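You operate a simulated robot arm through the tools that you are given. There is no shell and no other tool. Be economical: measure what you need, move in short steps, check, and stop when the job is done.

You are at the controls of a simulated two-armed robot. One attempt, no reset.

JOB
Put the green marker pen from the top of the press bench on top of the yellow printed block. Put the white tub on the top of the door table. Put the blue link on the top of the door table away on the top of the packing bench. Take the blue export block and leave it on the top of the packing bench. Take the black grommet from the top of the packing bench and put it on top of the brown loose carton. Put the blue block from the top of the sorting table on top of the blue paper roll. Take the white relay and put it on the third board from the top of the stock shelf. Do these in any order. Set down upright: blue link, blue export block.

Only the result counts: the job must be done as asked and must still hold three seconds after the hand-in. Knocking over, shifting, dropping, spilling or breaking anything else fails it.

ROBOT AND FRAMES
Two 7-joint arms with two-finger parallel grippers on one trunk, on a base that drives. Base frame: it is fixed to the floor where the robot stands at the start and does not move with it; the origin is under the middle of the robot, x ahead of it, y to its left, z up; the surface under the hand at the start is at about z = 802. Readings come in mm, degrees, newtons and seconds.
The left shoulder is at the start at [20, 113, 1147], the right one opposite. With the tool pointing down near the work surface each hand reaches from about 240 to 600 mm from the robot's upright axis, wherever it stands, measured 20 degrees to its own side. Places, roughly: black grommet (3x5x4 cm) [-1100, -2500, 800]; blue block (2x6x5 cm) [-5800, -2700, 800]; blue export block [-2000, -1000, 750]; blue link (6x2x3 cm) [-1700, -300, 800]; green marker pen [500, 0, 750]; loose carton (10x20x13 cm) [-1900, -200, 800]; paper roll (10x10x10 cm) [-5700, -2900, 800]; third board of the stock shelf [-3500, -6200, 1000]; top of the door table [-2000, -600, 700]; top of the packing bench [-600, -1900, 800]; white relay [-5750, -2750, 750]; white tub (6x6x5 cm) [300, -100, 800]; yellow printed block [500, 250, 750]. Payload 1.57 kg a hand.
The TCP of each hand is the grasp point between the finger pads, 30 mm short of the fingertips. In the tool frame z runs along the fingers and y along their closing line. Largest opening 80 mm; finger width 17, thickness 12; the body of the gripper, 40 by 82 mm, starts 80 mm behind the TCP.
Orientation is told as [roll, pitch, yaw] about the base's x, y, z axes, in that order, counted from this pose: with the fingers straight down and closing along the base's y, the tool's x points along the base's -x, its y along +y and its z along -z.

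CONTROLS
- The arms move only by the tool arm_command. It takes "left_plan", "right_plan" or both (then of equal length, played together; a hand with none holds still); each is a list of rows, each a list of 7 numbers: the turn, a rotation vector about the tool's x, y, z in units of 5 degrees (1.0 is 5 degrees), then the shift along the tool's x, y, z in units of 30 mm (1.0 is 30 mm), then the finger opening in mm, from 0 to 80. In form: [[ax, ay, az, tx, ty, tz, jaw], ...]. A call has 1 to 10 rows; each row shifts and turns the commanded pose from where the row before left it, along the tool's axes as they then stand. A call with a number of a shift or a turn outside -1 to 1 is refused whole. Each row takes 0.2 s and may step no farther than 50 mm and 8.6 degrees from the row before; otherwise, or with a gripper value out of range, the whole call is refused. A pose out of reach is approached as far as the arm can. The call stops where the force on the tool passes 40 N (or 10 N more than at its start, if that is more) or the arm is blocked; 0.2 s more then pass. The fingers move at their own pace (about 45 mm/s each) and stop on an object; they squeeze with about 30 N. The grip force told is the motor's: it shows also when the fingers shut on nothing. Time passes only in rows, and 0.2 s behind the last, so rows that do not move let the fingers close. The reply holds the time, the measured pose of the TCP, the force on the tool along the base axes, the opening and the grip force, in the units named above and with some noise, with the torque about the TCP (base axes, N m) and any sound that the robot's microphone picked up, and new pictures: "views" is both (left out), scene, wrist or none (wrist: the cameras of the hands that moved).
- Cameras (640 x 400 px; columns grow to the right, rows downward): "scene" is now at [102.3, 24.4, 1258.4]; the picture's right is [0.20, -0.98, 0.00], its down [-0.61, -0.13, -0.78] and it looks along [0.76, 0.16, -0.62] (base axes); focal length 252 px, centre (320, 200). "left" rides on the left gripper at [72, 7, -122] in its tool frame; the picture's right is [-0.09, 1.00, 0.00], its down [-0.84, -0.08, -0.54] and it looks along [-0.54, -0.05, 0.84] (tool axes); focal length 238 px, centre (320, 200). "right" rides on the right gripper at [72, -7, -122] in its tool frame; the picture's right is [0.09, 1.00, 0.00], its down [-0.84, 0.08, -0.54] and it looks along [-0.54, 0.05, 0.84] (tool axes); focal length 238 px, centre (320, 200). There is no depth. A picture from a camera that has moved, and an enlarged one, comes with that camera's place and axes in the base frame and with its lens. The place of the scene camera against the robot may be out by one fixed shift of up to 25 mm in any direction.
- lift_body(by): slides the trunk up (or, below 0, down) by that many mm; the arms and the scene camera ride with it, the base frame stays. It gives what a move gives, with no picture.
- roll_base(legs): drives the robot by 1 to 6 legs, each [ahead, left, turn to the left] in mm, mm and degrees, along the robot's own axes; the way and the turn of a leg run together, so that a leg with both is an arc; at most 1500 mm and 180 degrees a leg. The arms and the cameras ride along, it lands a little off, and it stops where it bumps. It gives what a move gives, and a new picture of the scene camera.
- turn_head(pan, tilt): turns the head with the scene camera to pan (to the left, within 80 degrees either way) and tilt (down, from -29 to 69), counted from straight ahead of the robot. It gives what a move gives, and a new picture of the scene camera.
- inspect(camera, box): a new picture of the part [left, top, right, bottom] of that camera's present view, enlarged. No time passes.
- job_done(): hands the job in; it is judged then, once.

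Go step by step. Nothing tells you exact positions but the pictures and the camera data: compare them with the known pose of the tool, close in by small moves and look again before you grip or let go. The budget is 207 turns and 260 pictures, counting those below and the enlarged ones. Unless the task says otherwise, let go and move clear before handing in.

The tools are called after ">>>" by a JSON object that holds its "fn" and its "kwargs". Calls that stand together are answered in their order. arm_command: Moves the arms, as the interface text tells. Its arguments: {"type":"object","properties":{"left_plan":{"type":"array","items":{"type":"array","items":{"type":"number"}}},"right_plan":{"type":"array","items":{"type":"array","items":{"type":"number"}}},"views":{"type":"string","enum":["both","scene","wrist","none"]}},"required":[]} The other tools are called the same way: lift_body (by) slides the trunk up or down; roll_base (legs) drives the base; turn_head (pan, tilt) turns the head that bears the scene camera; inspect (camera, box) takes an enlarged picture of a part of a camera's view; job_done () hands the job in.

At the start:

```text
time: 0.0
left_eef_pos: [406.8, 261.2, 1072.9]
left_tcp_rot: [-0.1, 0.0, 0.1]
left_ft_force: [-0.6, -0.2, 0.8]
left_ft_torque: [0.02, 0.03, 0.01]
left_grip_width: 79.8
left_grip_force: 0.1
right_eef_pos: [435.6, -151.1, 1026.2]
right_tcp_rot: [-0.1, 0.0, 0.1]
right_ft_force: [0.3, -0.1, 0.6]
right_ft_torque: [0.0, -0.01, 0.03]
right_grip_width: 80.2
right_grip_force: 0.0
trunk travel left (down, up): [-200.0, 370.0]
robot x, y, heading: [1.4, 0.1, 0.0]
head pan, tilt: [11.8, 38.7]
```

scene: 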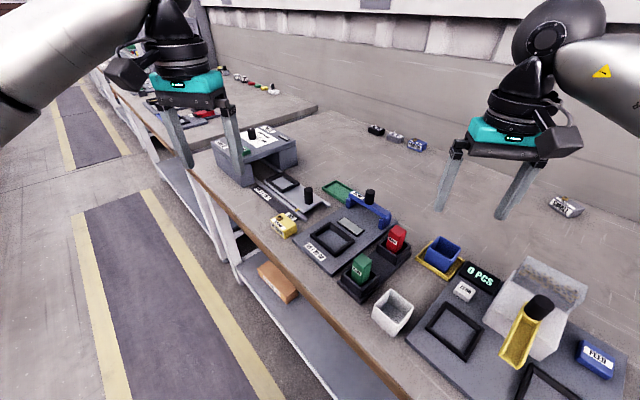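
right: 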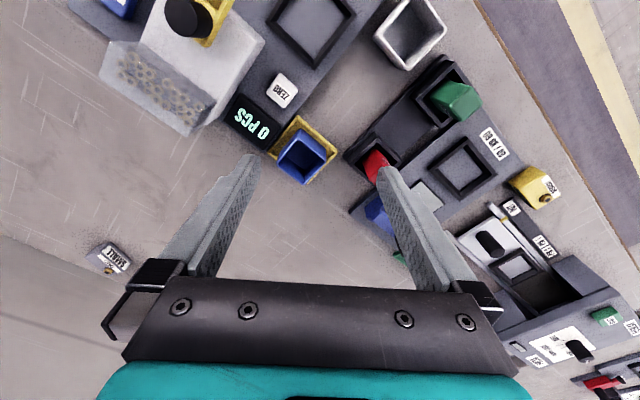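
left: 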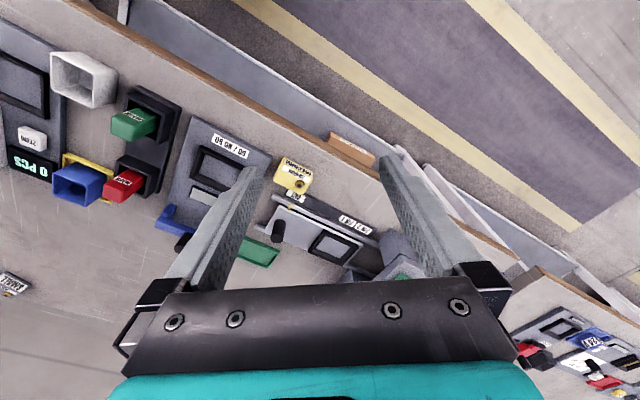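

I see a bench with several fixtures, the white tub and a yellow block. I look closer for the green marker pen.

>>> {"fn": "inspect", "kwargs": {"camera": "scene", "box": [180, 110, 440, 330]}}

>>> {"fn": "inspect", "kwargs": {"camera": "scene", "box": [340, 110, 640, 400]}}

```text
1.82 times, centred on (310, 220) of scene
camera zoom: at [102.3, 24.4, 1258.4], right [0.2, -0.98, 0.0], down [-0.61, -0.13, -0.78], along [0.76, 0.16, -0.62], focal length 458 px, centre (338, 164)
```

zoom: 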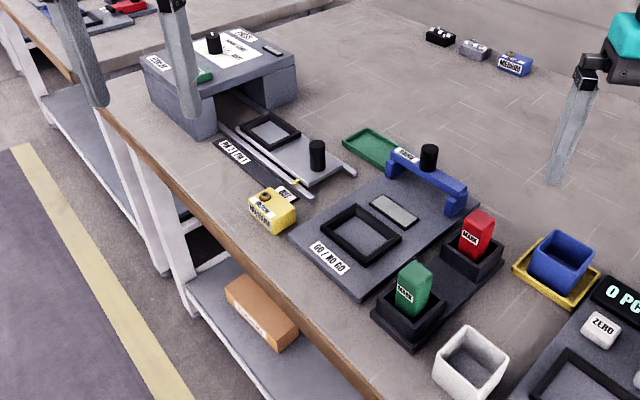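

```text
1.38 times, centred on (490, 255) of scene
camera zoom: at [102.3, 24.4, 1258.4], right [0.2, -0.98, 0.0], down [-0.61, -0.13, -0.78], along [0.76, 0.16, -0.62], focal length 347 px, centre (86, 124)
```

zoom: 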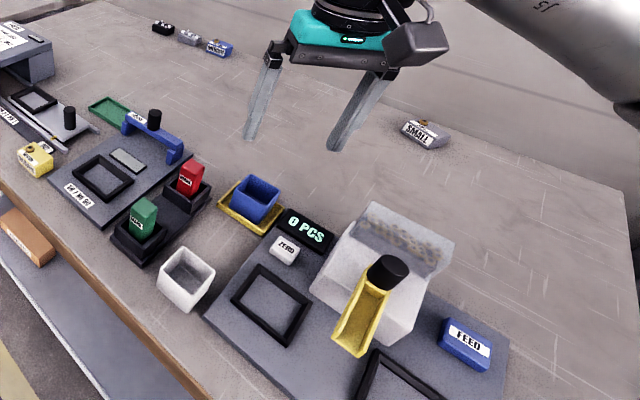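

The green "MARK" piece in the black stand should be the marker, around (424, 7), and the yellow block is near (518, 202). I enlarge both wrist views to check shapes and orientations.

>>> {"fn": "inspect", "kwargs": {"camera": "left", "box": [0, 20, 320, 220]}}

>>> {"fn": "inspect", "kwargs": {"camera": "right", "box": [340, 0, 640, 240]}}

```text
2.00 times, centred on (160, 120) of left
camera zoom: at [335.0, 268.1, 1194.7], right [0.09, 1.0, 0.0], down [0.84, -0.08, 0.54], along [0.54, -0.05, -0.84], focal length 477 px, centre (640, 360)
```

zoom: 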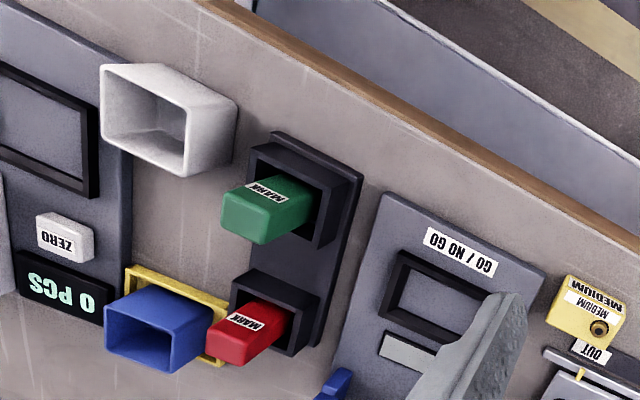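

```text
1.67 times, centred on (490, 120) of right
camera zoom: at [365.2, -158.8, 1148.3], right [-0.09, 1.0, 0.0], down [0.84, 0.08, 0.54], along [0.54, 0.05, -0.84], focal length 397 px, centre (37, 333)
```

zoom: 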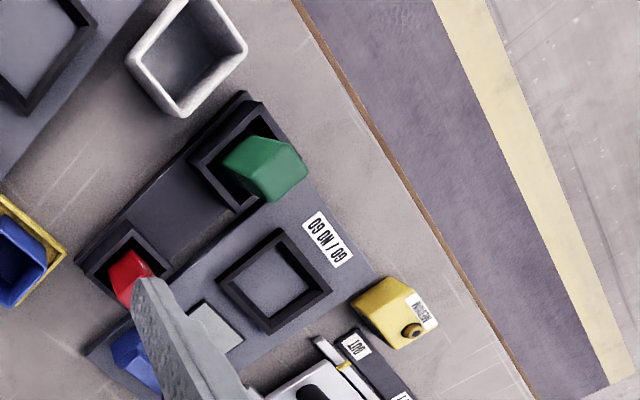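

The marker is a square green block standing in a cup, and it is aligned with the bench (edge about 53° from x). I bring the left hand over it and turn it to match, while the right hand moves aside.

>>> {"fn": "arm_command", "kwargs": {"left_plan": [[0, 0, 0, 0, -1, 0.3, 80], [0, 0, 0, 0, -1, 0.3, 80], [0, 0, 0, 0, -1, 0.3, 80], [0, 0, 0, 0, -1, 0.3, 80], [0, 0, 0, 0, -1, 0.3, 80], [0, 0, 0, 0, -1, 0.3, 80], [0, 0, 0, 0, -1, 0.3, 80], [0, 0, 0, 0, -1, 0.3, 80], [0, 0, 0, 0, 0, 0, 80]], "right_plan": [[0, 0, 0, 0, -0.5, 0, 80], [0, 0, 0, 0, -0.5, 0, 80], [0, 0, 0, 0, -0.5, 0, 80], [0, 0, 0, 0, -0.5, 0, 80], [0, 0, 0, 0, -0.5, 0, 80], [0, 0, 0, 0, -0.5, 0, 80], [0, 0, 0, 0, -0.5, 0, 80], [0, 0, 0, 0, -0.5, 0, 80], [0, 0, 0, 0, 0, 0, 80]], "views": "none"}}

>>> {"fn": "arm_command", "kwargs": {"left_plan": [[0, 0, 1, 0, 0, 0, 80], [0, 0, 1, 0, 0, 0, 80], [0, 0, 1, 0, 0, 0, 80], [0, 0, 1, 0, 0, 0, 80], [0, 0, 1, 0, 0, 0, 80], [0, 0, 1, 0, 0, 0, 80], [0, 0, 1, 0, 0, 0, 80], [0, 0, 0.4, 0, 0, 0, 80], [0, 0, 0, 0, 0, 0, 80]]}}

```text
time: 2.0
left_eef_pos: [407.0, 20.1, 1001.0]
left_tcp_rot: [0.1, 0.0, 0.0]
left_ft_force: [0.1, 0.2, 0.1]
left_ft_torque: [0.02, 0.02, 0.02]
left_grip_width: 80.0
left_grip_force: 0.0
right_eef_pos: [437.0, -272.4, 1026.6]
right_tcp_rot: [0.1, 0.1, -0.1]
right_ft_force: [0.0, -0.2, 0.6]
right_ft_torque: [-0.01, -0.01, -0.02]
right_grip_width: 80.1
right_grip_force: 0.0
trunk travel left (down, up): [-200.0, 370.0]
robot x, y, heading: [5.3, 1.9, -0.3]
head pan, tilt: [11.8, 38.7]
```

```text
time: 4.0
left_eef_pos: [407.0, 20.5, 1000.7]
left_tcp_rot: [0.0, 0.1, -36.9]
left_ft_force: [-0.3, 0.1, -0.3]
left_ft_torque: [0.0, -0.01, 0.03]
left_grip_width: 79.8
left_grip_force: 0.0
right_eef_pos: [438.3, -271.8, 1026.5]
right_tcp_rot: [0.0, 0.1, 0.0]
right_ft_force: [-0.2, 0.2, -0.2]
right_ft_torque: [-0.01, -0.03, 0.0]
right_grip_width: 80.1
right_grip_force: 0.1
trunk travel left (down, up): [-200.0, 370.0]
robot x, y, heading: [-0.1, -0.9, 0.2]
head pan, tilt: [11.8, 38.7]
camera scene: at [102.3, 24.4, 1258.4], right [0.2, -0.98, 0.0], down [-0.61, -0.13, -0.78], along [0.76, 0.16, -0.62], focal length 252 px, centre (320, 200)
camera left: at [353.5, 70.7, 1123.2], right [0.67, 0.74, 0.0], down [0.62, -0.57, 0.54], along [0.4, -0.37, -0.84], focal length 238 px, centre (320, 200)
```

scene: 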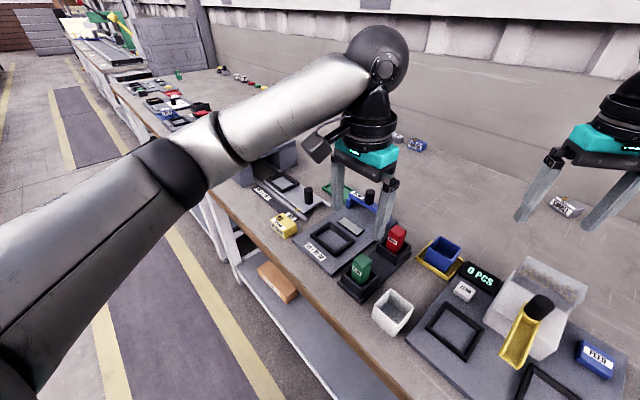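
left: 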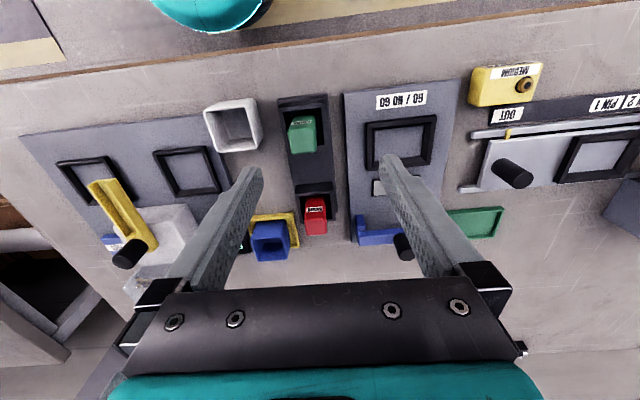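

>>> {"fn": "inspect", "kwargs": {"camera": "left", "box": [200, 60, 400, 260]}}

>>> {"fn": "inspect", "kwargs": {"camera": "left", "box": [430, 40, 590, 140]}}

>>> {"fn": "inspect", "kwargs": {"camera": "scene", "box": [250, 190, 430, 340]}}

```text
2.00 times, centred on (300, 160) of left
camera zoom: at [353.5, 70.7, 1123.2], right [0.67, 0.74, 0.0], down [0.62, -0.57, 0.54], along [0.4, -0.37, -0.84], focal length 477 px, centre (360, 280)
```

zoom: 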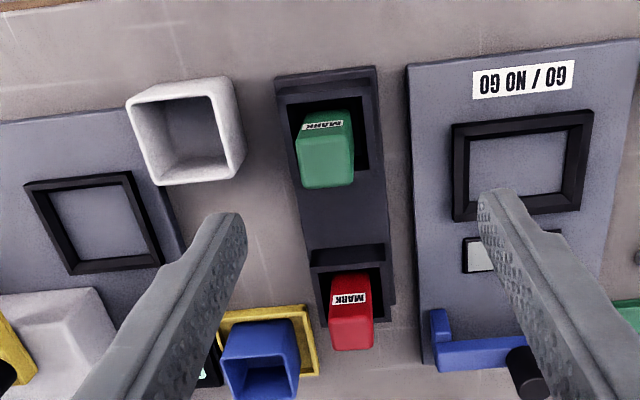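

```text
4.00 times, centred on (510, 90) of left
camera zoom: at [353.5, 70.7, 1123.2], right [0.67, 0.74, 0.0], down [0.62, -0.57, 0.54], along [0.4, -0.37, -0.84], focal length 953 px, centre (-440, 640)
```

zoom: 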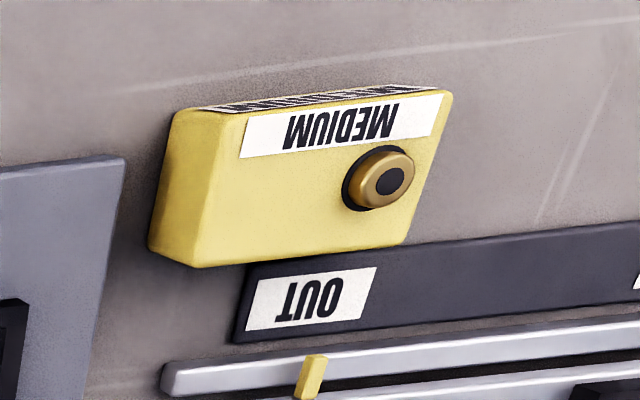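

```text
2.67 times, centred on (340, 265) of scene
camera zoom: at [102.3, 24.4, 1258.4], right [0.2, -0.98, 0.0], down [-0.61, -0.13, -0.78], along [0.76, 0.16, -0.62], focal length 672 px, centre (267, 27)
```

zoom: 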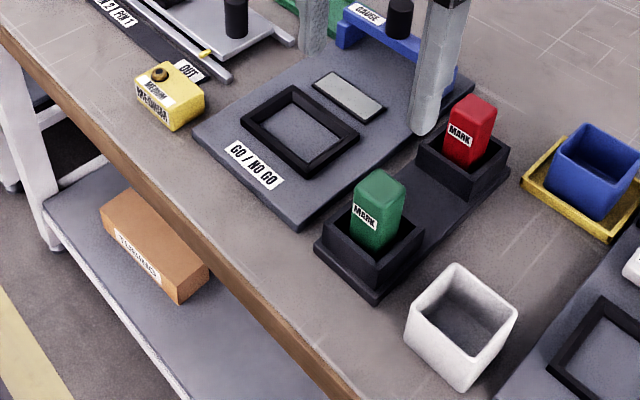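

The marker top measures about 28 mm square and the yellow block about 53x38 mm, with a small bushing on top. I bring the left hand over the marker and lower it partway to verify.

>>> {"fn": "arm_command", "kwargs": {"left_plan": [[0, 0, 0, -0.31, -0.58, 0, 80], [0, 0, 0, 0, 0, 0.9, 80], [0, 0, 0, 0, 0, 0.9, 80], [0, 0, 0, 0, 0, 0, 80]]}}

```text
time: 5.0
left_eef_pos: [404.2, -0.0, 948.0]
left_tcp_rot: [-0.1, 0.0, -37.0]
left_ft_force: [-0.4, -0.8, 0.0]
left_ft_torque: [0.0, -0.01, 0.01]
left_grip_width: 79.9
left_grip_force: 0.1
right_eef_pos: [437.7, -272.0, 1026.3]
right_tcp_rot: [0.0, 0.0, 0.0]
right_ft_force: [0.1, 0.1, -0.4]
right_ft_torque: [0.02, 0.03, -0.01]
right_grip_width: 80.1
right_grip_force: 0.0
trunk travel left (down, up): [-200.0, 370.0]
robot x, y, heading: [1.4, -0.8, -0.0]
head pan, tilt: [11.8, 38.7]
camera scene: at [102.3, 24.3, 1258.4], right [0.2, -0.98, 0.0], down [-0.61, -0.13, -0.78], along [0.76, 0.16, -0.62], focal length 252 px, centre (320, 200)
camera left: at [350.8, 49.7, 1069.3], right [0.67, 0.74, 0.0], down [0.62, -0.57, 0.54], along [0.4, -0.37, -0.84], focal length 238 px, centre (320, 200)
```

scene: 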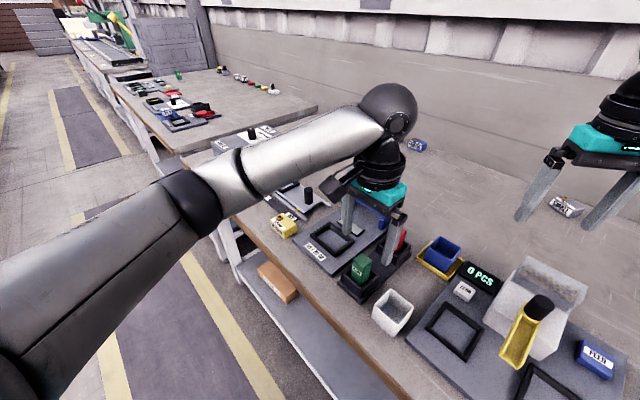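
left: 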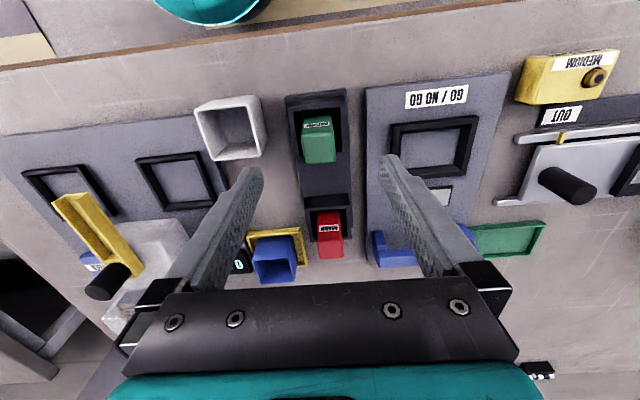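

>>> {"fn": "inspect", "kwargs": {"camera": "left", "box": [240, 70, 400, 190]}}

```text
3.33 times, centred on (320, 130) of left
camera zoom: at [350.8, 49.7, 1069.3], right [0.67, 0.74, 0.0], down [0.62, -0.57, 0.54], along [0.4, -0.37, -0.84], focal length 794 px, centre (320, 433)
```

zoom: 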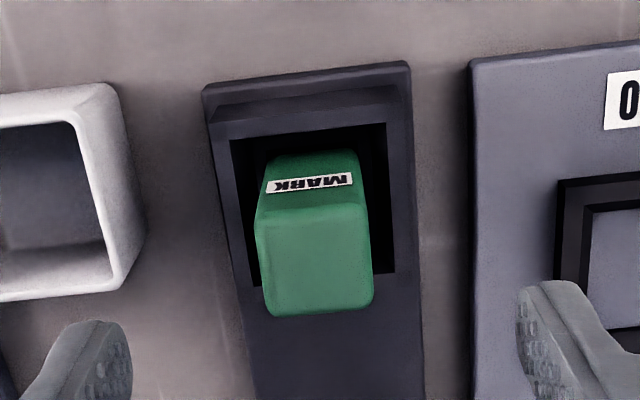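

Marker top is at about (409, -6, 857). I descend with the tips just above the cup rim and then grip.

>>> {"fn": "arm_command", "kwargs": {"left_plan": [[0, 0, 0, -0.24, -0.06, 0, 80], [0, 0, 0, 0, 0, 0.95, 80], [0, 0, 0, 0, 0, 0.95, 80], [0, 0, 0, 0, 0, 0.95, 80], [0, 0, 0, 0, 0, 0, 80]]}}

```text
time: 6.2
left_eef_pos: [408.6, -5.9, 860.9]
left_tcp_rot: [0.0, 0.0, -37.0]
left_ft_force: [0.1, 0.2, -0.8]
left_ft_torque: [0.01, 0.01, 0.01]
left_grip_width: 79.9
left_grip_force: 0.0
right_eef_pos: [437.3, -272.0, 1026.5]
right_tcp_rot: [0.0, 0.0, 0.0]
right_ft_force: [0.8, -0.7, 0.0]
right_ft_torque: [-0.02, -0.04, 0.02]
right_grip_width: 80.0
right_grip_force: 0.1
trunk travel left (down, up): [-200.0, 370.0]
robot x, y, heading: [-0.2, -0.3, -0.3]
head pan, tilt: [11.8, 38.7]
camera scene: at [102.3, 24.4, 1258.4], right [0.2, -0.98, 0.0], down [-0.61, -0.13, -0.78], along [0.76, 0.16, -0.62], focal length 252 px, centre (320, 200)
camera left: at [355.1, 43.7, 982.3], right [0.67, 0.74, 0.0], down [0.62, -0.57, 0.54], along [0.4, -0.37, -0.84], focal length 238 px, centre (320, 200)
```

scene: 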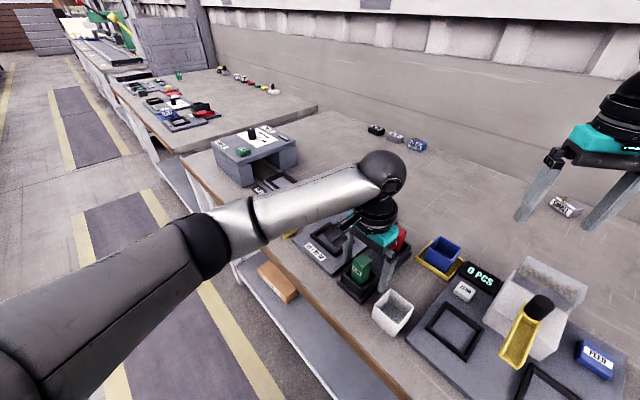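
left: 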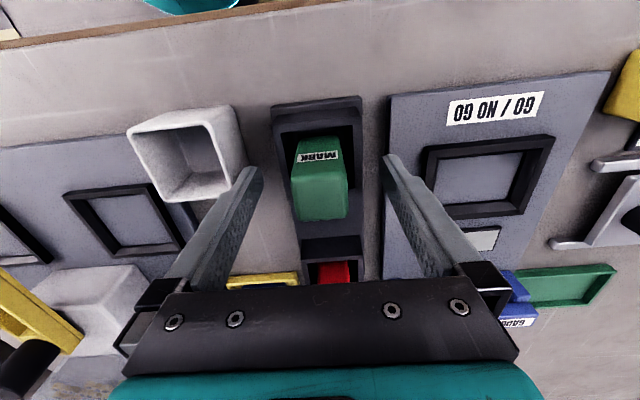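

Aligned on the marker; I close and lift it.

>>> {"fn": "arm_command", "kwargs": {"left_plan": [[0, 0, 0, 0, 0, 0.1, 20], [0, 0, 0, 0, 0, 0, 20], [0, 0, 0, 0, 0, 0, 20], [0, 0, 0, 0, 0, 0, 20], [0, 0, 0, 0, 0, 0, 20], [0, 0, 0, 0, 0, -0.3, 20], [0, 0, 0, 0, 0, -0.7, 20], [0, 0, 0, 0, 0, -1, 20], [0, 0, 0, 0, 0, -1, 20], [0, 0, 0, 0, 0, 0, 20]]}}

```text
time: 7.6
left_eef_pos: [408.9, -4.5, 857.6]
left_tcp_rot: [0.0, 0.6, -36.7]
left_ft_force: [9.0, -4.1, -14.2]
left_ft_torque: [-0.49, -0.24, -0.02]
left_grip_width: 53.7
left_grip_force: 44.9
right_eef_pos: [439.1, -273.7, 1026.0]
right_tcp_rot: [0.0, 0.0, 0.0]
right_ft_force: [-0.3, -0.2, -0.4]
right_ft_torque: [0.0, 0.0, -0.02]
right_grip_width: 80.0
right_grip_force: 0.1
trunk travel left (down, up): [-200.0, 370.0]
robot x, y, heading: [4.3, -1.2, -0.0]
head pan, tilt: [11.8, 38.7]
stopped in row 7 (left hand): the force on the tool passed its limit at 55 N (the readings are from after the stop); the commanded pose is now the measured one
camera scene: at [104.4, 23.9, 1258.3], right [0.2, -0.98, 0.0], down [-0.61, -0.13, -0.78], along [0.76, 0.16, -0.63], focal length 252 px, centre (320, 200)
camera left: at [356.0, 44.0, 980.8], right [0.67, 0.74, 0.0], down [0.63, -0.56, 0.53], along [0.4, -0.36, -0.85], focal length 238 px, centre (320, 200)
```

scene: 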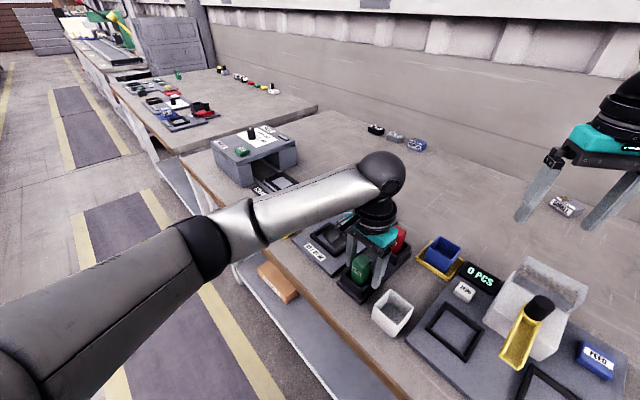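
left: 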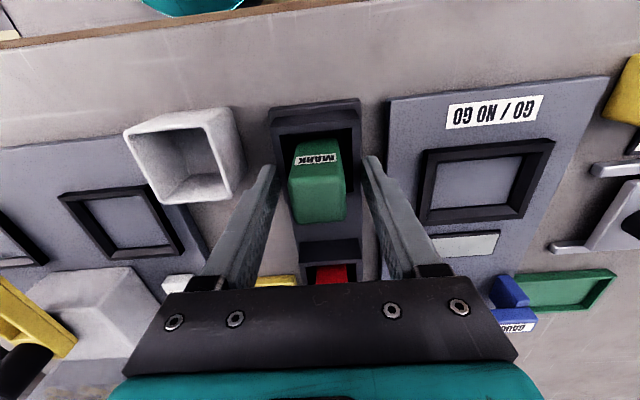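

The tips caught the cup walls instead. I open, rise 18 mm, and look at the cup before closing again.

>>> {"fn": "arm_command", "kwargs": {"left_plan": [[0, 0, 0, 0, 0, 0, 80], [0, 0, 0, 0, 0, 0, 80], [0, 0, 0, 0, 0, 0, 80], [0, 0, 0, 0, 0, -0.6, 80], [0, 0, 0, 0, 0, 0, 80]]}}

>>> {"fn": "inspect", "kwargs": {"camera": "left", "box": [220, 80, 420, 260]}}

>>> {"fn": "inspect", "kwargs": {"camera": "scene", "box": [320, 200, 440, 320]}}

```text
time: 8.8
left_eef_pos: [407.5, -4.1, 877.5]
left_tcp_rot: [0.0, 0.6, -36.9]
left_ft_force: [0.2, -0.1, 0.3]
left_ft_torque: [0.04, -0.01, -0.02]
left_grip_width: 79.9
left_grip_force: 0.1
right_eef_pos: [437.8, -272.4, 1025.3]
right_tcp_rot: [0.0, 0.0, 0.1]
right_ft_force: [0.2, 0.0, 0.0]
right_ft_torque: [0.01, -0.01, 0.03]
right_grip_width: 80.0
right_grip_force: 0.0
trunk travel left (down, up): [-200.0, 370.0]
robot x, y, heading: [3.2, -1.2, -0.2]
head pan, tilt: [11.8, 38.7]
camera scene: at [102.3, 24.3, 1258.4], right [0.2, -0.98, 0.0], down [-0.61, -0.13, -0.78], along [0.76, 0.16, -0.62], focal length 252 px, centre (320, 200)
camera left: at [354.6, 44.5, 1000.9], right [0.67, 0.74, 0.0], down [0.63, -0.57, 0.53], along [0.4, -0.36, -0.85], focal length 238 px, centre (320, 200)
```

scene: 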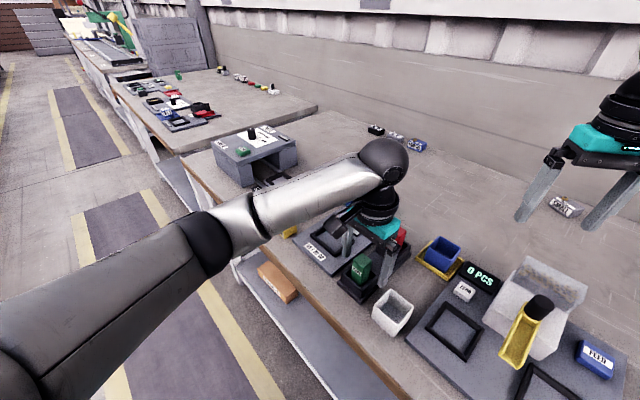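
left: 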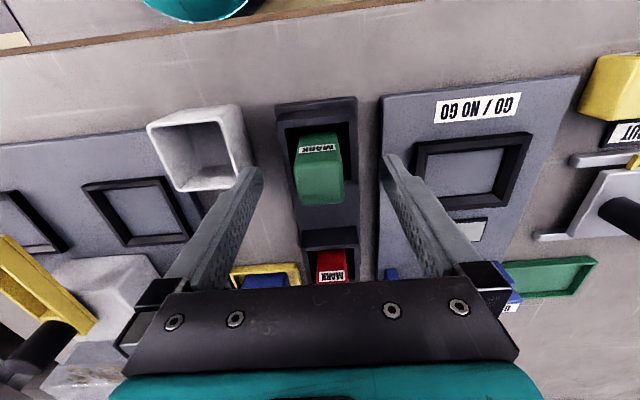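

```text
2.22 times, centred on (320, 170) of left
camera zoom: at [354.6, 44.5, 1000.9], right [0.67, 0.74, 0.0], down [0.63, -0.57, 0.53], along [0.4, -0.36, -0.85], focal length 530 px, centre (320, 267)
```

zoom: 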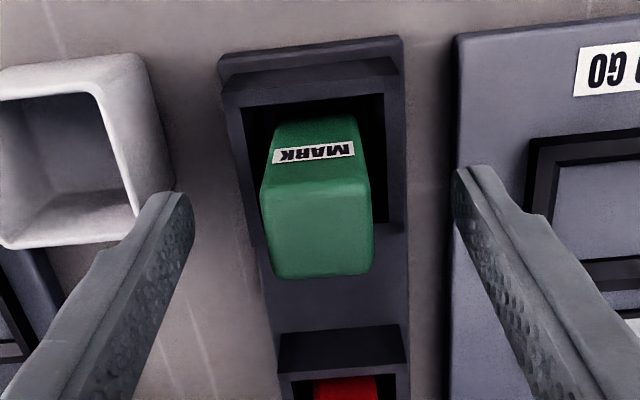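

```text
3.33 times, centred on (380, 260) of scene
camera zoom: at [102.3, 24.3, 1258.4], right [0.2, -0.98, 0.0], down [-0.61, -0.13, -0.78], along [0.76, 0.16, -0.62], focal length 840 px, centre (120, 0)
```

zoom: 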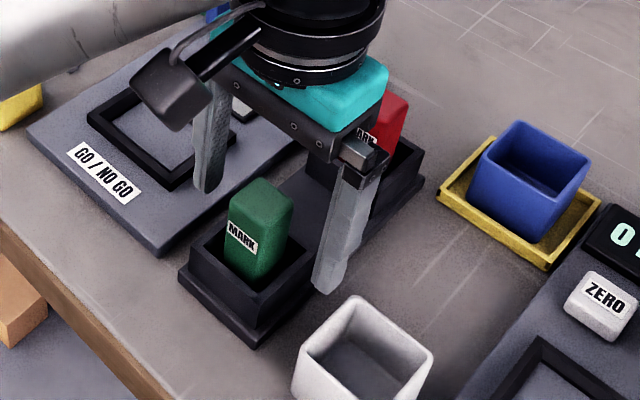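

Re-triangulating puts the marker top at about (401, 2, 889), so the tips at about 850 should clear the rim. I shift 9 mm and close.

>>> {"fn": "arm_command", "kwargs": {"left_plan": [[0, 0, 0, 0.3, 0.03, -0.15, 80], [0, 0, 0, 0, 0, 0, 20], [0, 0, 0, 0, 0, 0, 20], [0, 0, 0, 0, 0, 0, 20], [0, 0, 0, 0, 0, 0, 20], [0, 0, 0, 0, 0, 0, 20]]}}

```text
time: 10.2
left_eef_pos: [400.9, 2.6, 882.5]
left_tcp_rot: [0.0, 0.6, -36.7]
left_ft_force: [-0.9, 0.3, -0.4]
left_ft_torque: [-0.03, 0.01, -0.05]
left_grip_width: 27.2
left_grip_force: 30.4
right_eef_pos: [437.7, -272.9, 1025.9]
right_tcp_rot: [0.0, 0.1, 0.0]
right_ft_force: [-0.2, 0.0, 0.1]
right_ft_torque: [0.01, 0.01, 0.02]
right_grip_width: 80.3
right_grip_force: 0.0
trunk travel left (down, up): [-200.0, 370.0]
robot x, y, heading: [-1.2, -1.2, -0.1]
head pan, tilt: [11.8, 38.7]
camera scene: at [102.3, 24.3, 1258.4], right [0.2, -0.98, 0.0], down [-0.61, -0.13, -0.78], along [0.76, 0.16, -0.62], focal length 252 px, centre (320, 200)
camera left: at [347.8, 50.3, 1005.2], right [0.67, 0.74, 0.0], down [0.63, -0.57, 0.53], along [0.4, -0.36, -0.85], focal length 238 px, centre (320, 200)
```

scene: 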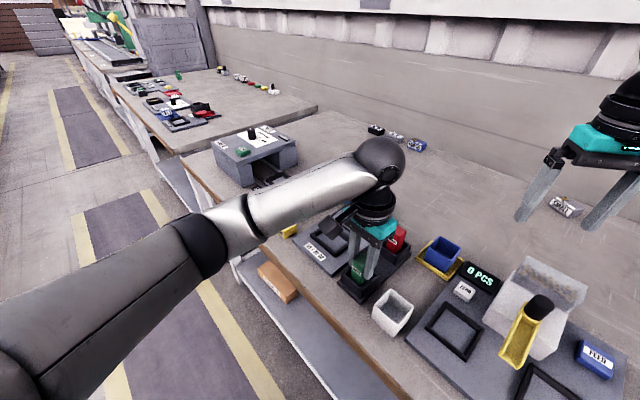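
left: 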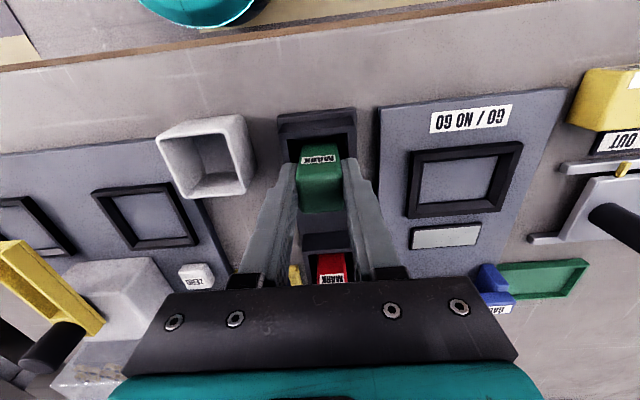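

Gripped at 27 mm. I lift it and move toward the yellow block.

>>> {"fn": "arm_command", "kwargs": {"left_plan": [[0, 0, 0, 0, 0, -0.5, 20], [0, 0, 0, 0, 0, -1, 20], [0, 0, 0, 0, 0, -1, 20], [0, 0, 0, 0, 0, -1, 20], [0, 0, 0, 0.2, 1, 0, 20], [0, 0, 0, 0.2, 1, 0, 20], [0, 0, 0, 0, 1, 0, 20], [0, 0, 0, 0, 1, 0, 20], [0, 0, 0, 0, 1, 0, 20], [0, 0, 0, 0, 1, 0, 20]]}}

>>> {"fn": "inspect", "kwargs": {"camera": "left", "box": [260, 60, 460, 240]}}

```text
time: 12.4
left_eef_pos: [500.5, 152.7, 986.4]
left_tcp_rot: [-0.1, 0.6, -36.7]
left_ft_force: [-0.5, 0.4, 0.9]
left_ft_torque: [-0.03, -0.01, 0.0]
left_grip_width: 27.1
left_grip_force: 30.1
right_eef_pos: [438.3, -272.5, 1025.7]
right_tcp_rot: [0.1, 0.0, 0.0]
right_ft_force: [-0.2, -0.1, 0.8]
right_ft_torque: [0.01, 0.01, 0.03]
right_grip_width: 80.4
right_grip_force: 0.0
trunk travel left (down, up): [-200.0, 370.0]
robot x, y, heading: [-0.8, 4.2, -0.0]
head pan, tilt: [11.8, 38.7]
camera scene: at [102.4, 24.5, 1258.4], right [0.2, -0.98, 0.0], down [-0.61, -0.13, -0.78], along [0.76, 0.16, -0.62], focal length 252 px, centre (320, 200)
camera left: at [447.7, 202.0, 1109.6], right [0.67, 0.74, 0.0], down [0.63, -0.57, 0.53], along [0.4, -0.36, -0.85], focal length 238 px, centre (320, 200)
```

scene: 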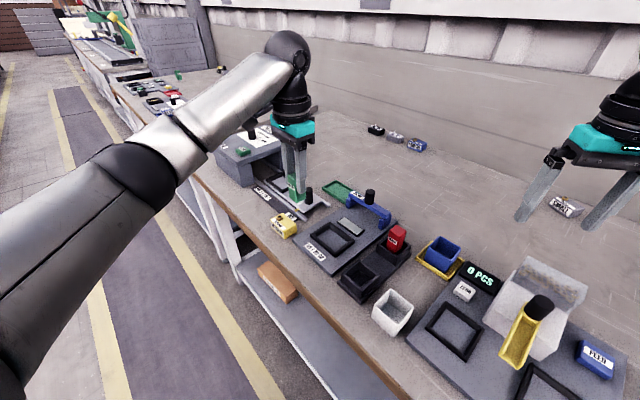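
left: 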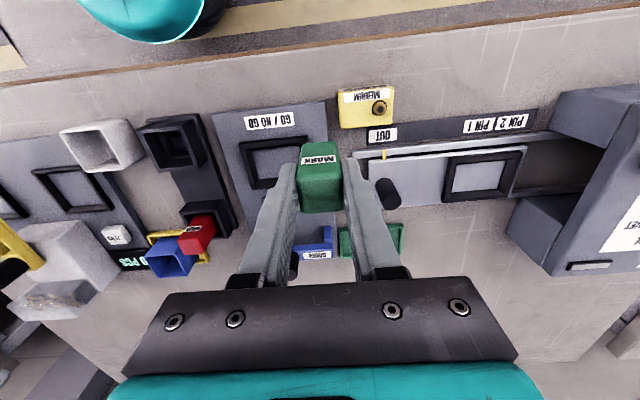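

```text
2.22 times, centred on (360, 150) of left
camera zoom: at [447.7, 202.0, 1109.6], right [0.67, 0.74, 0.0], down [0.63, -0.57, 0.53], along [0.4, -0.36, -0.85], focal length 530 px, centre (231, 311)
```

zoom: 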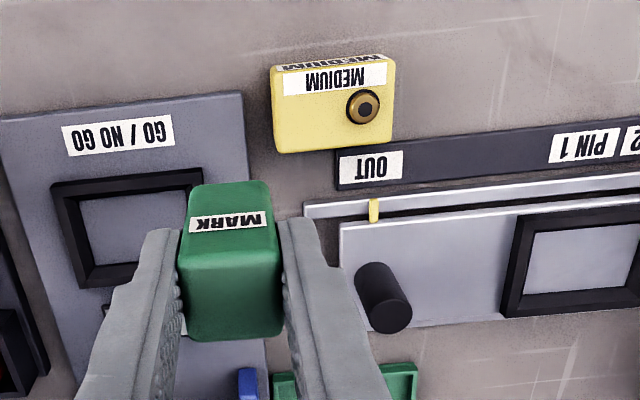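

The marker hangs about 44 mm below the TCP. The yellow block's top is centred near (524, 202, 829), with the bushing on its +u half, so I aim the marker at the free half (516, 191) and stop above it to check.

>>> {"fn": "arm_command", "kwargs": {"left_plan": [[0, 0, 0, 0.17, 0.67, 0, 20], [0, 0, 0, 0.18, 0.66, 0, 20], [0, 0, 0, 0, 0, 1, 20], [0, 0, 0, 0, 0, 1, 20], [0, 0, 0, 0, 0, 0.9, 20], [0, 0, 0, 0, 0, 0, 20]], "views": "none"}}

>>> {"fn": "inspect", "kwargs": {"camera": "left", "box": [240, 60, 440, 240]}}

>>> {"fn": "inspect", "kwargs": {"camera": "scene", "box": [230, 160, 350, 260]}}

```text
time: 13.8
left_eef_pos: [514.5, 192.1, 901.5]
left_tcp_rot: [0.0, 0.6, -36.8]
left_ft_force: [-0.7, -0.5, -0.3]
left_ft_torque: [0.03, 0.02, 0.01]
left_grip_width: 26.9
left_grip_force: 29.4
right_eef_pos: [437.6, -272.9, 1025.7]
right_tcp_rot: [0.0, 0.1, 0.0]
right_ft_force: [-0.3, -0.3, 0.3]
right_ft_torque: [0.03, 0.02, -0.01]
right_grip_width: 79.9
right_grip_force: 0.0
trunk travel left (down, up): [-200.0, 370.0]
robot x, y, heading: [2.1, -2.2, -0.1]
head pan, tilt: [11.8, 38.7]
```

```text
2.22 times, centred on (340, 150) of left
camera zoom: at [461.4, 239.8, 1024.6], right [0.67, 0.74, 0.0], down [0.63, -0.57, 0.53], along [0.4, -0.36, -0.85], focal length 530 px, centre (276, 311)
```

zoom: 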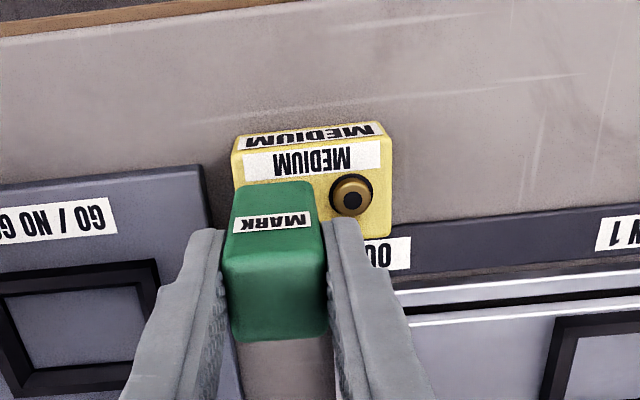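

```text
4.00 times, centred on (290, 210) of scene
camera zoom: at [102.4, 24.3, 1258.4], right [0.2, -0.98, 0.0], down [-0.61, -0.13, -0.78], along [0.76, 0.16, -0.62], focal length 1008 px, centre (440, 160)
```

zoom: 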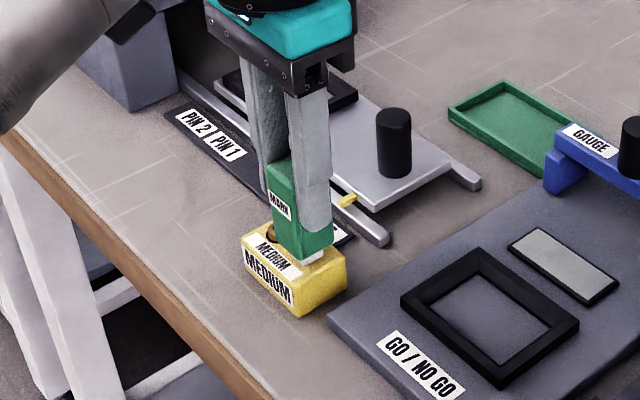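

>>> {"fn": "inspect", "kwargs": {"camera": "scene", "box": [270, 195, 330, 245]}}

```text
8.00 times, centred on (300, 220) of scene
camera zoom: at [102.4, 24.3, 1258.4], right [0.2, -0.98, 0.0], down [-0.61, -0.13, -0.78], along [0.76, 0.16, -0.62], focal length 2015 px, centre (480, 40)
```

zoom: 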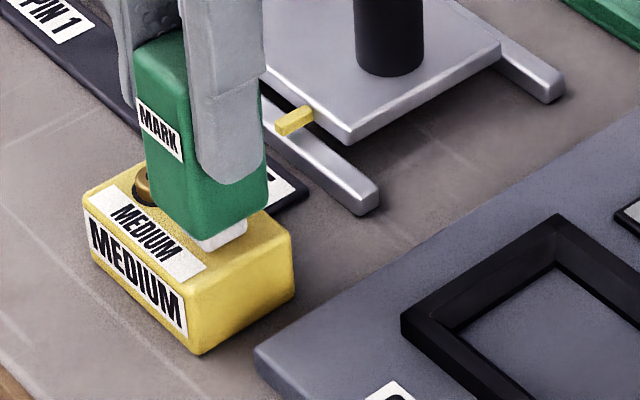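

The marker has a slightly narrower white base, wide enough to stand on. I lower it gently until contact.

>>> {"fn": "arm_command", "kwargs": {"left_plan": [[0, 0, 0, 0, 0, 0.35, 20], [0, 0, 0, 0, 0, 0.2, 20], [0, 0, 0, 0, 0, 0.1, 20], [0, 0, 0, 0, 0, 0, 20]], "views": "none"}}

>>> {"fn": "inspect", "kwargs": {"camera": "scene", "box": [270, 195, 330, 245]}}

```text
time: 14.4
left_eef_pos: [515.9, 191.8, 898.1]
left_tcp_rot: [0.3, -0.4, -36.9]
left_ft_force: [-4.0, 0.8, 12.5]
left_ft_torque: [0.01, 0.26, -0.02]
left_grip_width: 27.2
left_grip_force: 29.9
right_eef_pos: [435.8, -271.5, 1026.1]
right_tcp_rot: [0.0, 0.0, 0.0]
right_ft_force: [-1.3, 0.2, 0.0]
right_ft_torque: [0.0, 0.03, 0.0]
right_grip_width: 80.1
right_grip_force: 0.1
trunk travel left (down, up): [-200.0, 370.0]
robot x, y, heading: [1.7, 0.6, -0.1]
head pan, tilt: [11.8, 38.7]
stopped in row 2 (left hand): the force on the tool passed its limit at 46 N (the readings are from after the stop); the commanded pose is now the measured one
```

```text
8.00 times, centred on (300, 220) of scene
camera zoom: at [101.6, 24.1, 1258.4], right [0.2, -0.98, 0.0], down [-0.61, -0.13, -0.78], along [0.76, 0.16, -0.62], focal length 2015 px, centre (480, 40)
```

zoom: 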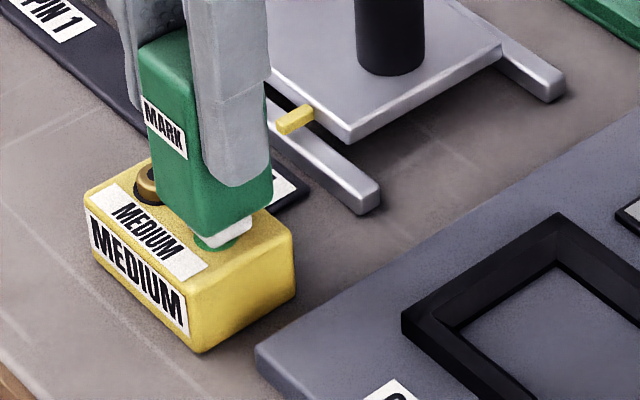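

The contact comes early: the pen has a round nib, about 13 mm, under the white base, so it will stand on that. I back off a few mm, level the tool, and look closely at the nib and tilt.

>>> {"fn": "arm_command", "kwargs": {"left_plan": [[0.096, 0.028, 0, 0, 0, -0.4, 20], [0, 0, 0, 0, 0, -0.2, 20], [0, 0, 0, 0, 0, 0, 20]], "views": "none"}}

>>> {"fn": "inspect", "kwargs": {"camera": "scene", "box": [278, 190, 318, 230]}}

>>> {"fn": "inspect", "kwargs": {"camera": "left", "box": [240, 60, 440, 240]}}

```text
time: 15.2
left_eef_pos: [515.6, 191.4, 914.1]
left_tcp_rot: [-0.2, 0.0, -36.8]
left_ft_force: [0.3, 0.0, -0.6]
left_ft_torque: [-0.01, 0.01, -0.01]
left_grip_width: 27.3
left_grip_force: 29.8
right_eef_pos: [437.8, -271.5, 1026.3]
right_tcp_rot: [0.0, 0.1, 0.0]
right_ft_force: [0.8, 0.4, 0.4]
right_ft_torque: [-0.01, 0.01, 0.0]
right_grip_width: 80.3
right_grip_force: 0.1
trunk travel left (down, up): [-200.0, 370.0]
robot x, y, heading: [1.7, -2.6, 0.1]
head pan, tilt: [11.8, 38.7]
```

```text
10.00 times, centred on (298, 210) of scene
camera zoom: at [102.2, 24.4, 1258.4], right [0.2, -0.98, 0.0], down [-0.61, -0.13, -0.78], along [0.76, 0.16, -0.62], focal length 2519 px, centre (540, 100)
```

zoom: 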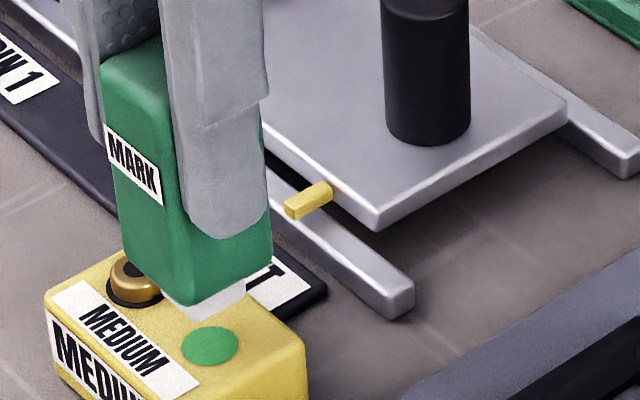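

```text
2.22 times, centred on (340, 150) of left
camera zoom: at [461.9, 241.6, 1034.9], right [0.67, 0.74, 0.0], down [0.62, -0.56, 0.54], along [0.4, -0.37, -0.84], focal length 530 px, centre (276, 311)
```

zoom: 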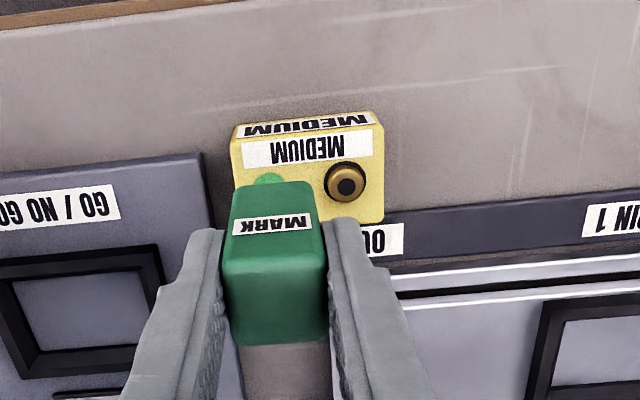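

The pen left a green dot where it touched, and its base is a flat white square of about 20 mm. I lower in fine steps to light contact.

>>> {"fn": "arm_command", "kwargs": {"left_plan": [[-0.03, 0, 0, 0, 0, 0.3, 20], [0, 0, 0, 0, 0, 0.1, 20], [0, 0, 0, 0, 0, 0.04, 20], [0, 0, 0, 0, 0, 0.04, 20], [0, 0, 0, 0, 0, 0, 20]], "views": "none"}}

>>> {"fn": "inspect", "kwargs": {"camera": "scene", "box": [278, 190, 318, 230]}}

```text
time: 16.4
left_eef_pos: [516.5, 192.3, 898.4]
left_tcp_rot: [0.0, -0.2, -36.7]
left_ft_force: [0.6, 0.3, -1.2]
left_ft_torque: [-0.01, 0.01, -0.02]
left_grip_width: 27.2
left_grip_force: 29.4
right_eef_pos: [437.0, -271.8, 1026.5]
right_tcp_rot: [0.0, 0.0, 0.0]
right_ft_force: [0.1, 0.4, 0.1]
right_ft_torque: [0.0, 0.01, -0.02]
right_grip_width: 80.2
right_grip_force: 0.1
trunk travel left (down, up): [-200.0, 370.0]
robot x, y, heading: [-0.7, -0.4, -0.2]
head pan, tilt: [11.8, 38.7]
```

```text
10.00 times, centred on (298, 210) of scene
camera zoom: at [102.2, 24.4, 1258.4], right [0.2, -0.98, 0.0], down [-0.61, -0.13, -0.78], along [0.76, 0.16, -0.62], focal length 2519 px, centre (540, 100)
```

zoom: 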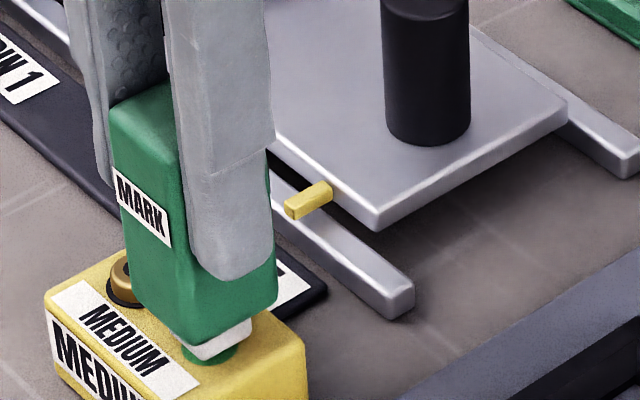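

>>> {"fn": "arm_command", "kwargs": {"left_plan": [[0, 0, 0, 0, 0, 0.04, 20], [0, 0, 0, 0, 0, 0.04, 20], [0, 0, 0, 0, 0, 0.0, 20]], "views": "none"}}

>>> {"fn": "arm_command", "kwargs": {"left_plan": [[0, 0, 0, 0, 0, 0.03, 20], [0, 0, 0, 0, 0, 0.0, 20]], "views": "none"}}

```text
time: 17.2
left_eef_pos: [517.5, 192.6, 898.4]
left_tcp_rot: [0.1, -0.2, -36.8]
left_ft_force: [-0.4, 0.0, 10.3]
left_ft_torque: [0.04, -0.01, 0.01]
left_grip_width: 27.0
left_grip_force: 29.7
right_eef_pos: [437.6, -273.4, 1027.1]
right_tcp_rot: [0.0, 0.0, 0.0]
right_ft_force: [-0.1, 0.1, 0.2]
right_ft_torque: [0.03, -0.01, -0.01]
right_grip_width: 79.9
right_grip_force: 0.2
trunk travel left (down, up): [-200.0, 370.0]
robot x, y, heading: [-1.0, -0.2, 0.2]
head pan, tilt: [11.8, 38.7]
```

```text
time: 17.8
left_eef_pos: [516.1, 191.2, 898.1]
left_tcp_rot: [0.2, -0.2, -36.8]
left_ft_force: [0.1, 2.1, 20.6]
left_ft_torque: [0.07, -0.02, 0.0]
left_grip_width: 27.1
left_grip_force: 29.7
right_eef_pos: [436.1, -272.5, 1026.3]
right_tcp_rot: [0.0, -0.1, 0.1]
right_ft_force: [0.6, 0.1, -0.6]
right_ft_torque: [0.0, -0.03, -0.02]
right_grip_width: 79.8
right_grip_force: 0.0
trunk travel left (down, up): [-200.0, 370.0]
robot x, y, heading: [1.2, 1.7, -0.0]
head pan, tilt: [11.8, 38.7]
```

Contact is flat (20 N, almost no torque). I ease off slightly and open slowly.

>>> {"fn": "arm_command", "kwargs": {"left_plan": [[0, 0, 0, 0, 0, -0.04, 27], [0, 0, 0, 0, 0, 0, 30], [0, 0, 0, 0, 0, 0, 34], [0, 0, 0, 0, 0, 0, 40], [0, 0, 0, 0, 0, 0, 46], [0, 0, 0, 0, 0, 0, 46]]}}

```text
time: 19.2
left_eef_pos: [516.2, 192.3, 896.5]
left_tcp_rot: [0.0, -0.2, -36.8]
left_ft_force: [-0.5, 0.2, 0.4]
left_ft_torque: [-0.02, 0.03, 0.0]
left_grip_width: 45.8
left_grip_force: 0.0
right_eef_pos: [437.0, -272.4, 1026.1]
right_tcp_rot: [0.0, 0.0, 0.0]
right_ft_force: [-0.3, 0.6, 0.2]
right_ft_torque: [-0.01, 0.02, -0.02]
right_grip_width: 79.7
right_grip_force: 0.0
trunk travel left (down, up): [-200.0, 370.0]
robot x, y, heading: [-1.5, 2.2, 0.2]
head pan, tilt: [11.8, 38.7]
camera scene: at [102.2, 24.4, 1258.4], right [0.2, -0.98, 0.0], down [-0.61, -0.13, -0.78], along [0.76, 0.16, -0.62], focal length 252 px, centre (320, 200)
camera left: at [462.9, 241.1, 1018.8], right [0.67, 0.74, 0.0], down [0.62, -0.56, 0.54], along [0.4, -0.36, -0.84], focal length 238 px, centre (320, 200)
```

scene: 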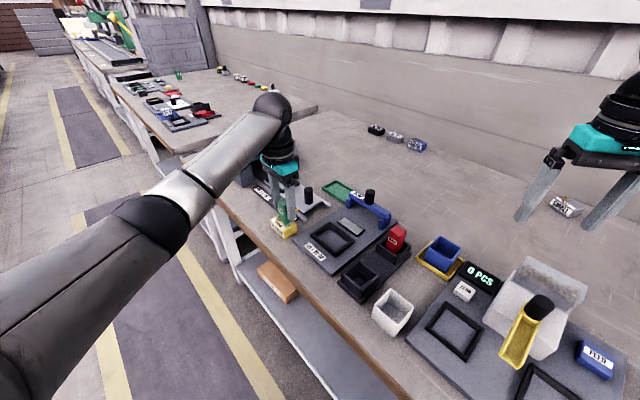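
left: 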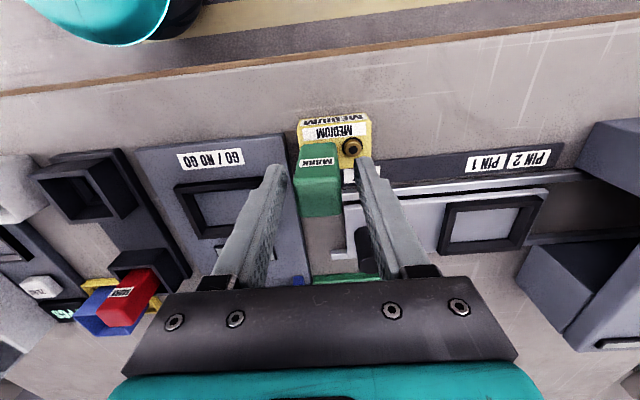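

The marker stands on the yellow block. I rise straight up and bring the left hand over the white tub.

>>> {"fn": "arm_command", "kwargs": {"left_plan": [[0, 0, 0, 0, 0, 0, 60], [0, 0, 0, 0, 0, -0.5, 66], [0, 0, 0, 0, 0, -1, 80], [0, 0, 0, 0, 0, -1, 80], [0, 0, 0, 0, 0, -1, 80], [0, 0, 0, 0, 0, -1, 80], [0, 0, 0, 0, 0, 0, 80]], "views": "none"}}

>>> {"fn": "arm_command", "kwargs": {"left_plan": [[0, 0, 0, 0, -1, 0, 80], [0, 0, 0, 0, -1, 0, 80], [0, 0, 0, 0, -1, 0, 80], [0, 0, 0, 0, -1, 0, 80], [0, 0, 0, 0, -1, 0, 80], [0, 0, 0, 0, -1, 0, 80], [0, 0, 0, 0, -1, 0, 80], [0, 0, 0, 0, -1, 0, 80], [0, 0, 0, 0, -0.7, 0, 80], [0, 0, 0, 0, 0, 0, 80]]}}

>>> {"fn": "inspect", "kwargs": {"camera": "left", "box": [220, 60, 420, 220]}}

```text
time: 20.8
left_eef_pos: [516.5, 192.9, 1033.6]
left_tcp_rot: [0.0, -0.1, -36.7]
left_ft_force: [0.5, -0.3, 1.5]
left_ft_torque: [-0.01, 0.02, -0.02]
left_grip_width: 79.8
left_grip_force: 0.2
right_eef_pos: [437.6, -272.4, 1024.6]
right_tcp_rot: [0.1, 0.1, 0.0]
right_ft_force: [1.1, 0.3, 0.0]
right_ft_torque: [-0.01, 0.01, 0.02]
right_grip_width: 80.1
right_grip_force: 0.0
trunk travel left (down, up): [-200.0, 370.0]
robot x, y, heading: [-0.4, 0.8, -0.2]
head pan, tilt: [11.8, 38.7]
```

```text
time: 23.0
left_eef_pos: [362.5, -17.1, 1031.9]
left_tcp_rot: [0.0, -0.1, -36.7]
left_ft_force: [0.0, 0.1, 0.3]
left_ft_torque: [0.04, -0.03, -0.02]
left_grip_width: 80.2
left_grip_force: 0.1
right_eef_pos: [437.6, -272.2, 1026.1]
right_tcp_rot: [-0.1, -0.1, 0.1]
right_ft_force: [-0.2, 1.0, 0.3]
right_ft_torque: [0.0, -0.01, -0.02]
right_grip_width: 80.0
right_grip_force: 0.0
trunk travel left (down, up): [-200.0, 370.0]
robot x, y, heading: [1.3, -0.6, -0.0]
head pan, tilt: [11.8, 38.7]
camera scene: at [102.2, 24.4, 1258.4], right [0.2, -0.98, 0.0], down [-0.61, -0.13, -0.78], along [0.76, 0.16, -0.62], focal length 252 px, centre (320, 200)
camera left: at [307.8, 31.3, 1153.4], right [0.67, 0.74, 0.0], down [0.62, -0.56, 0.54], along [0.4, -0.36, -0.84], focal length 238 px, centre (320, 200)
```

scene: 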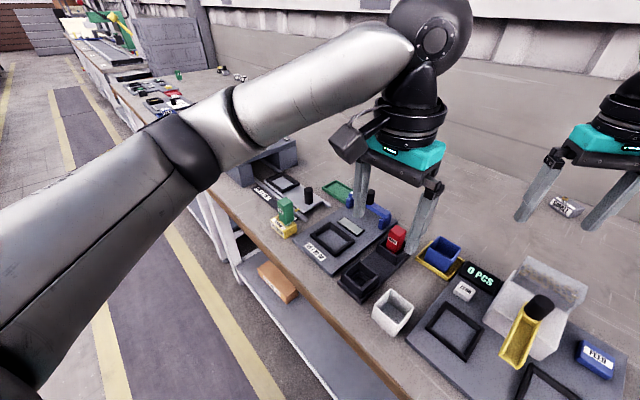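
left: 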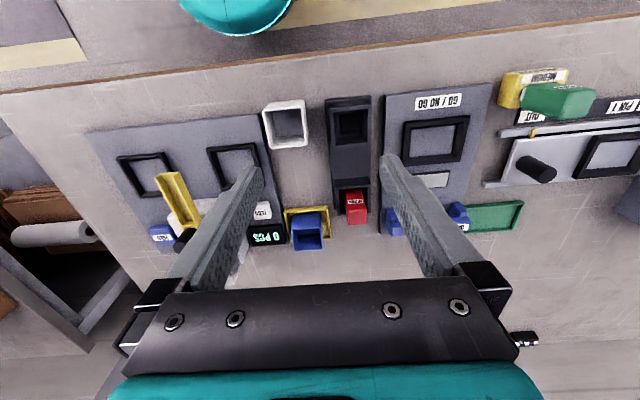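

```text
2.50 times, centred on (320, 140) of left
camera zoom: at [307.8, 31.3, 1153.4], right [0.67, 0.74, 0.0], down [0.62, -0.56, 0.54], along [0.4, -0.36, -0.84], focal length 596 px, centre (320, 350)
```

zoom: 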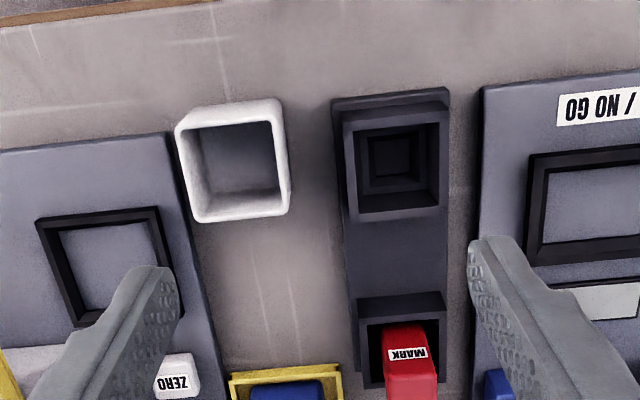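

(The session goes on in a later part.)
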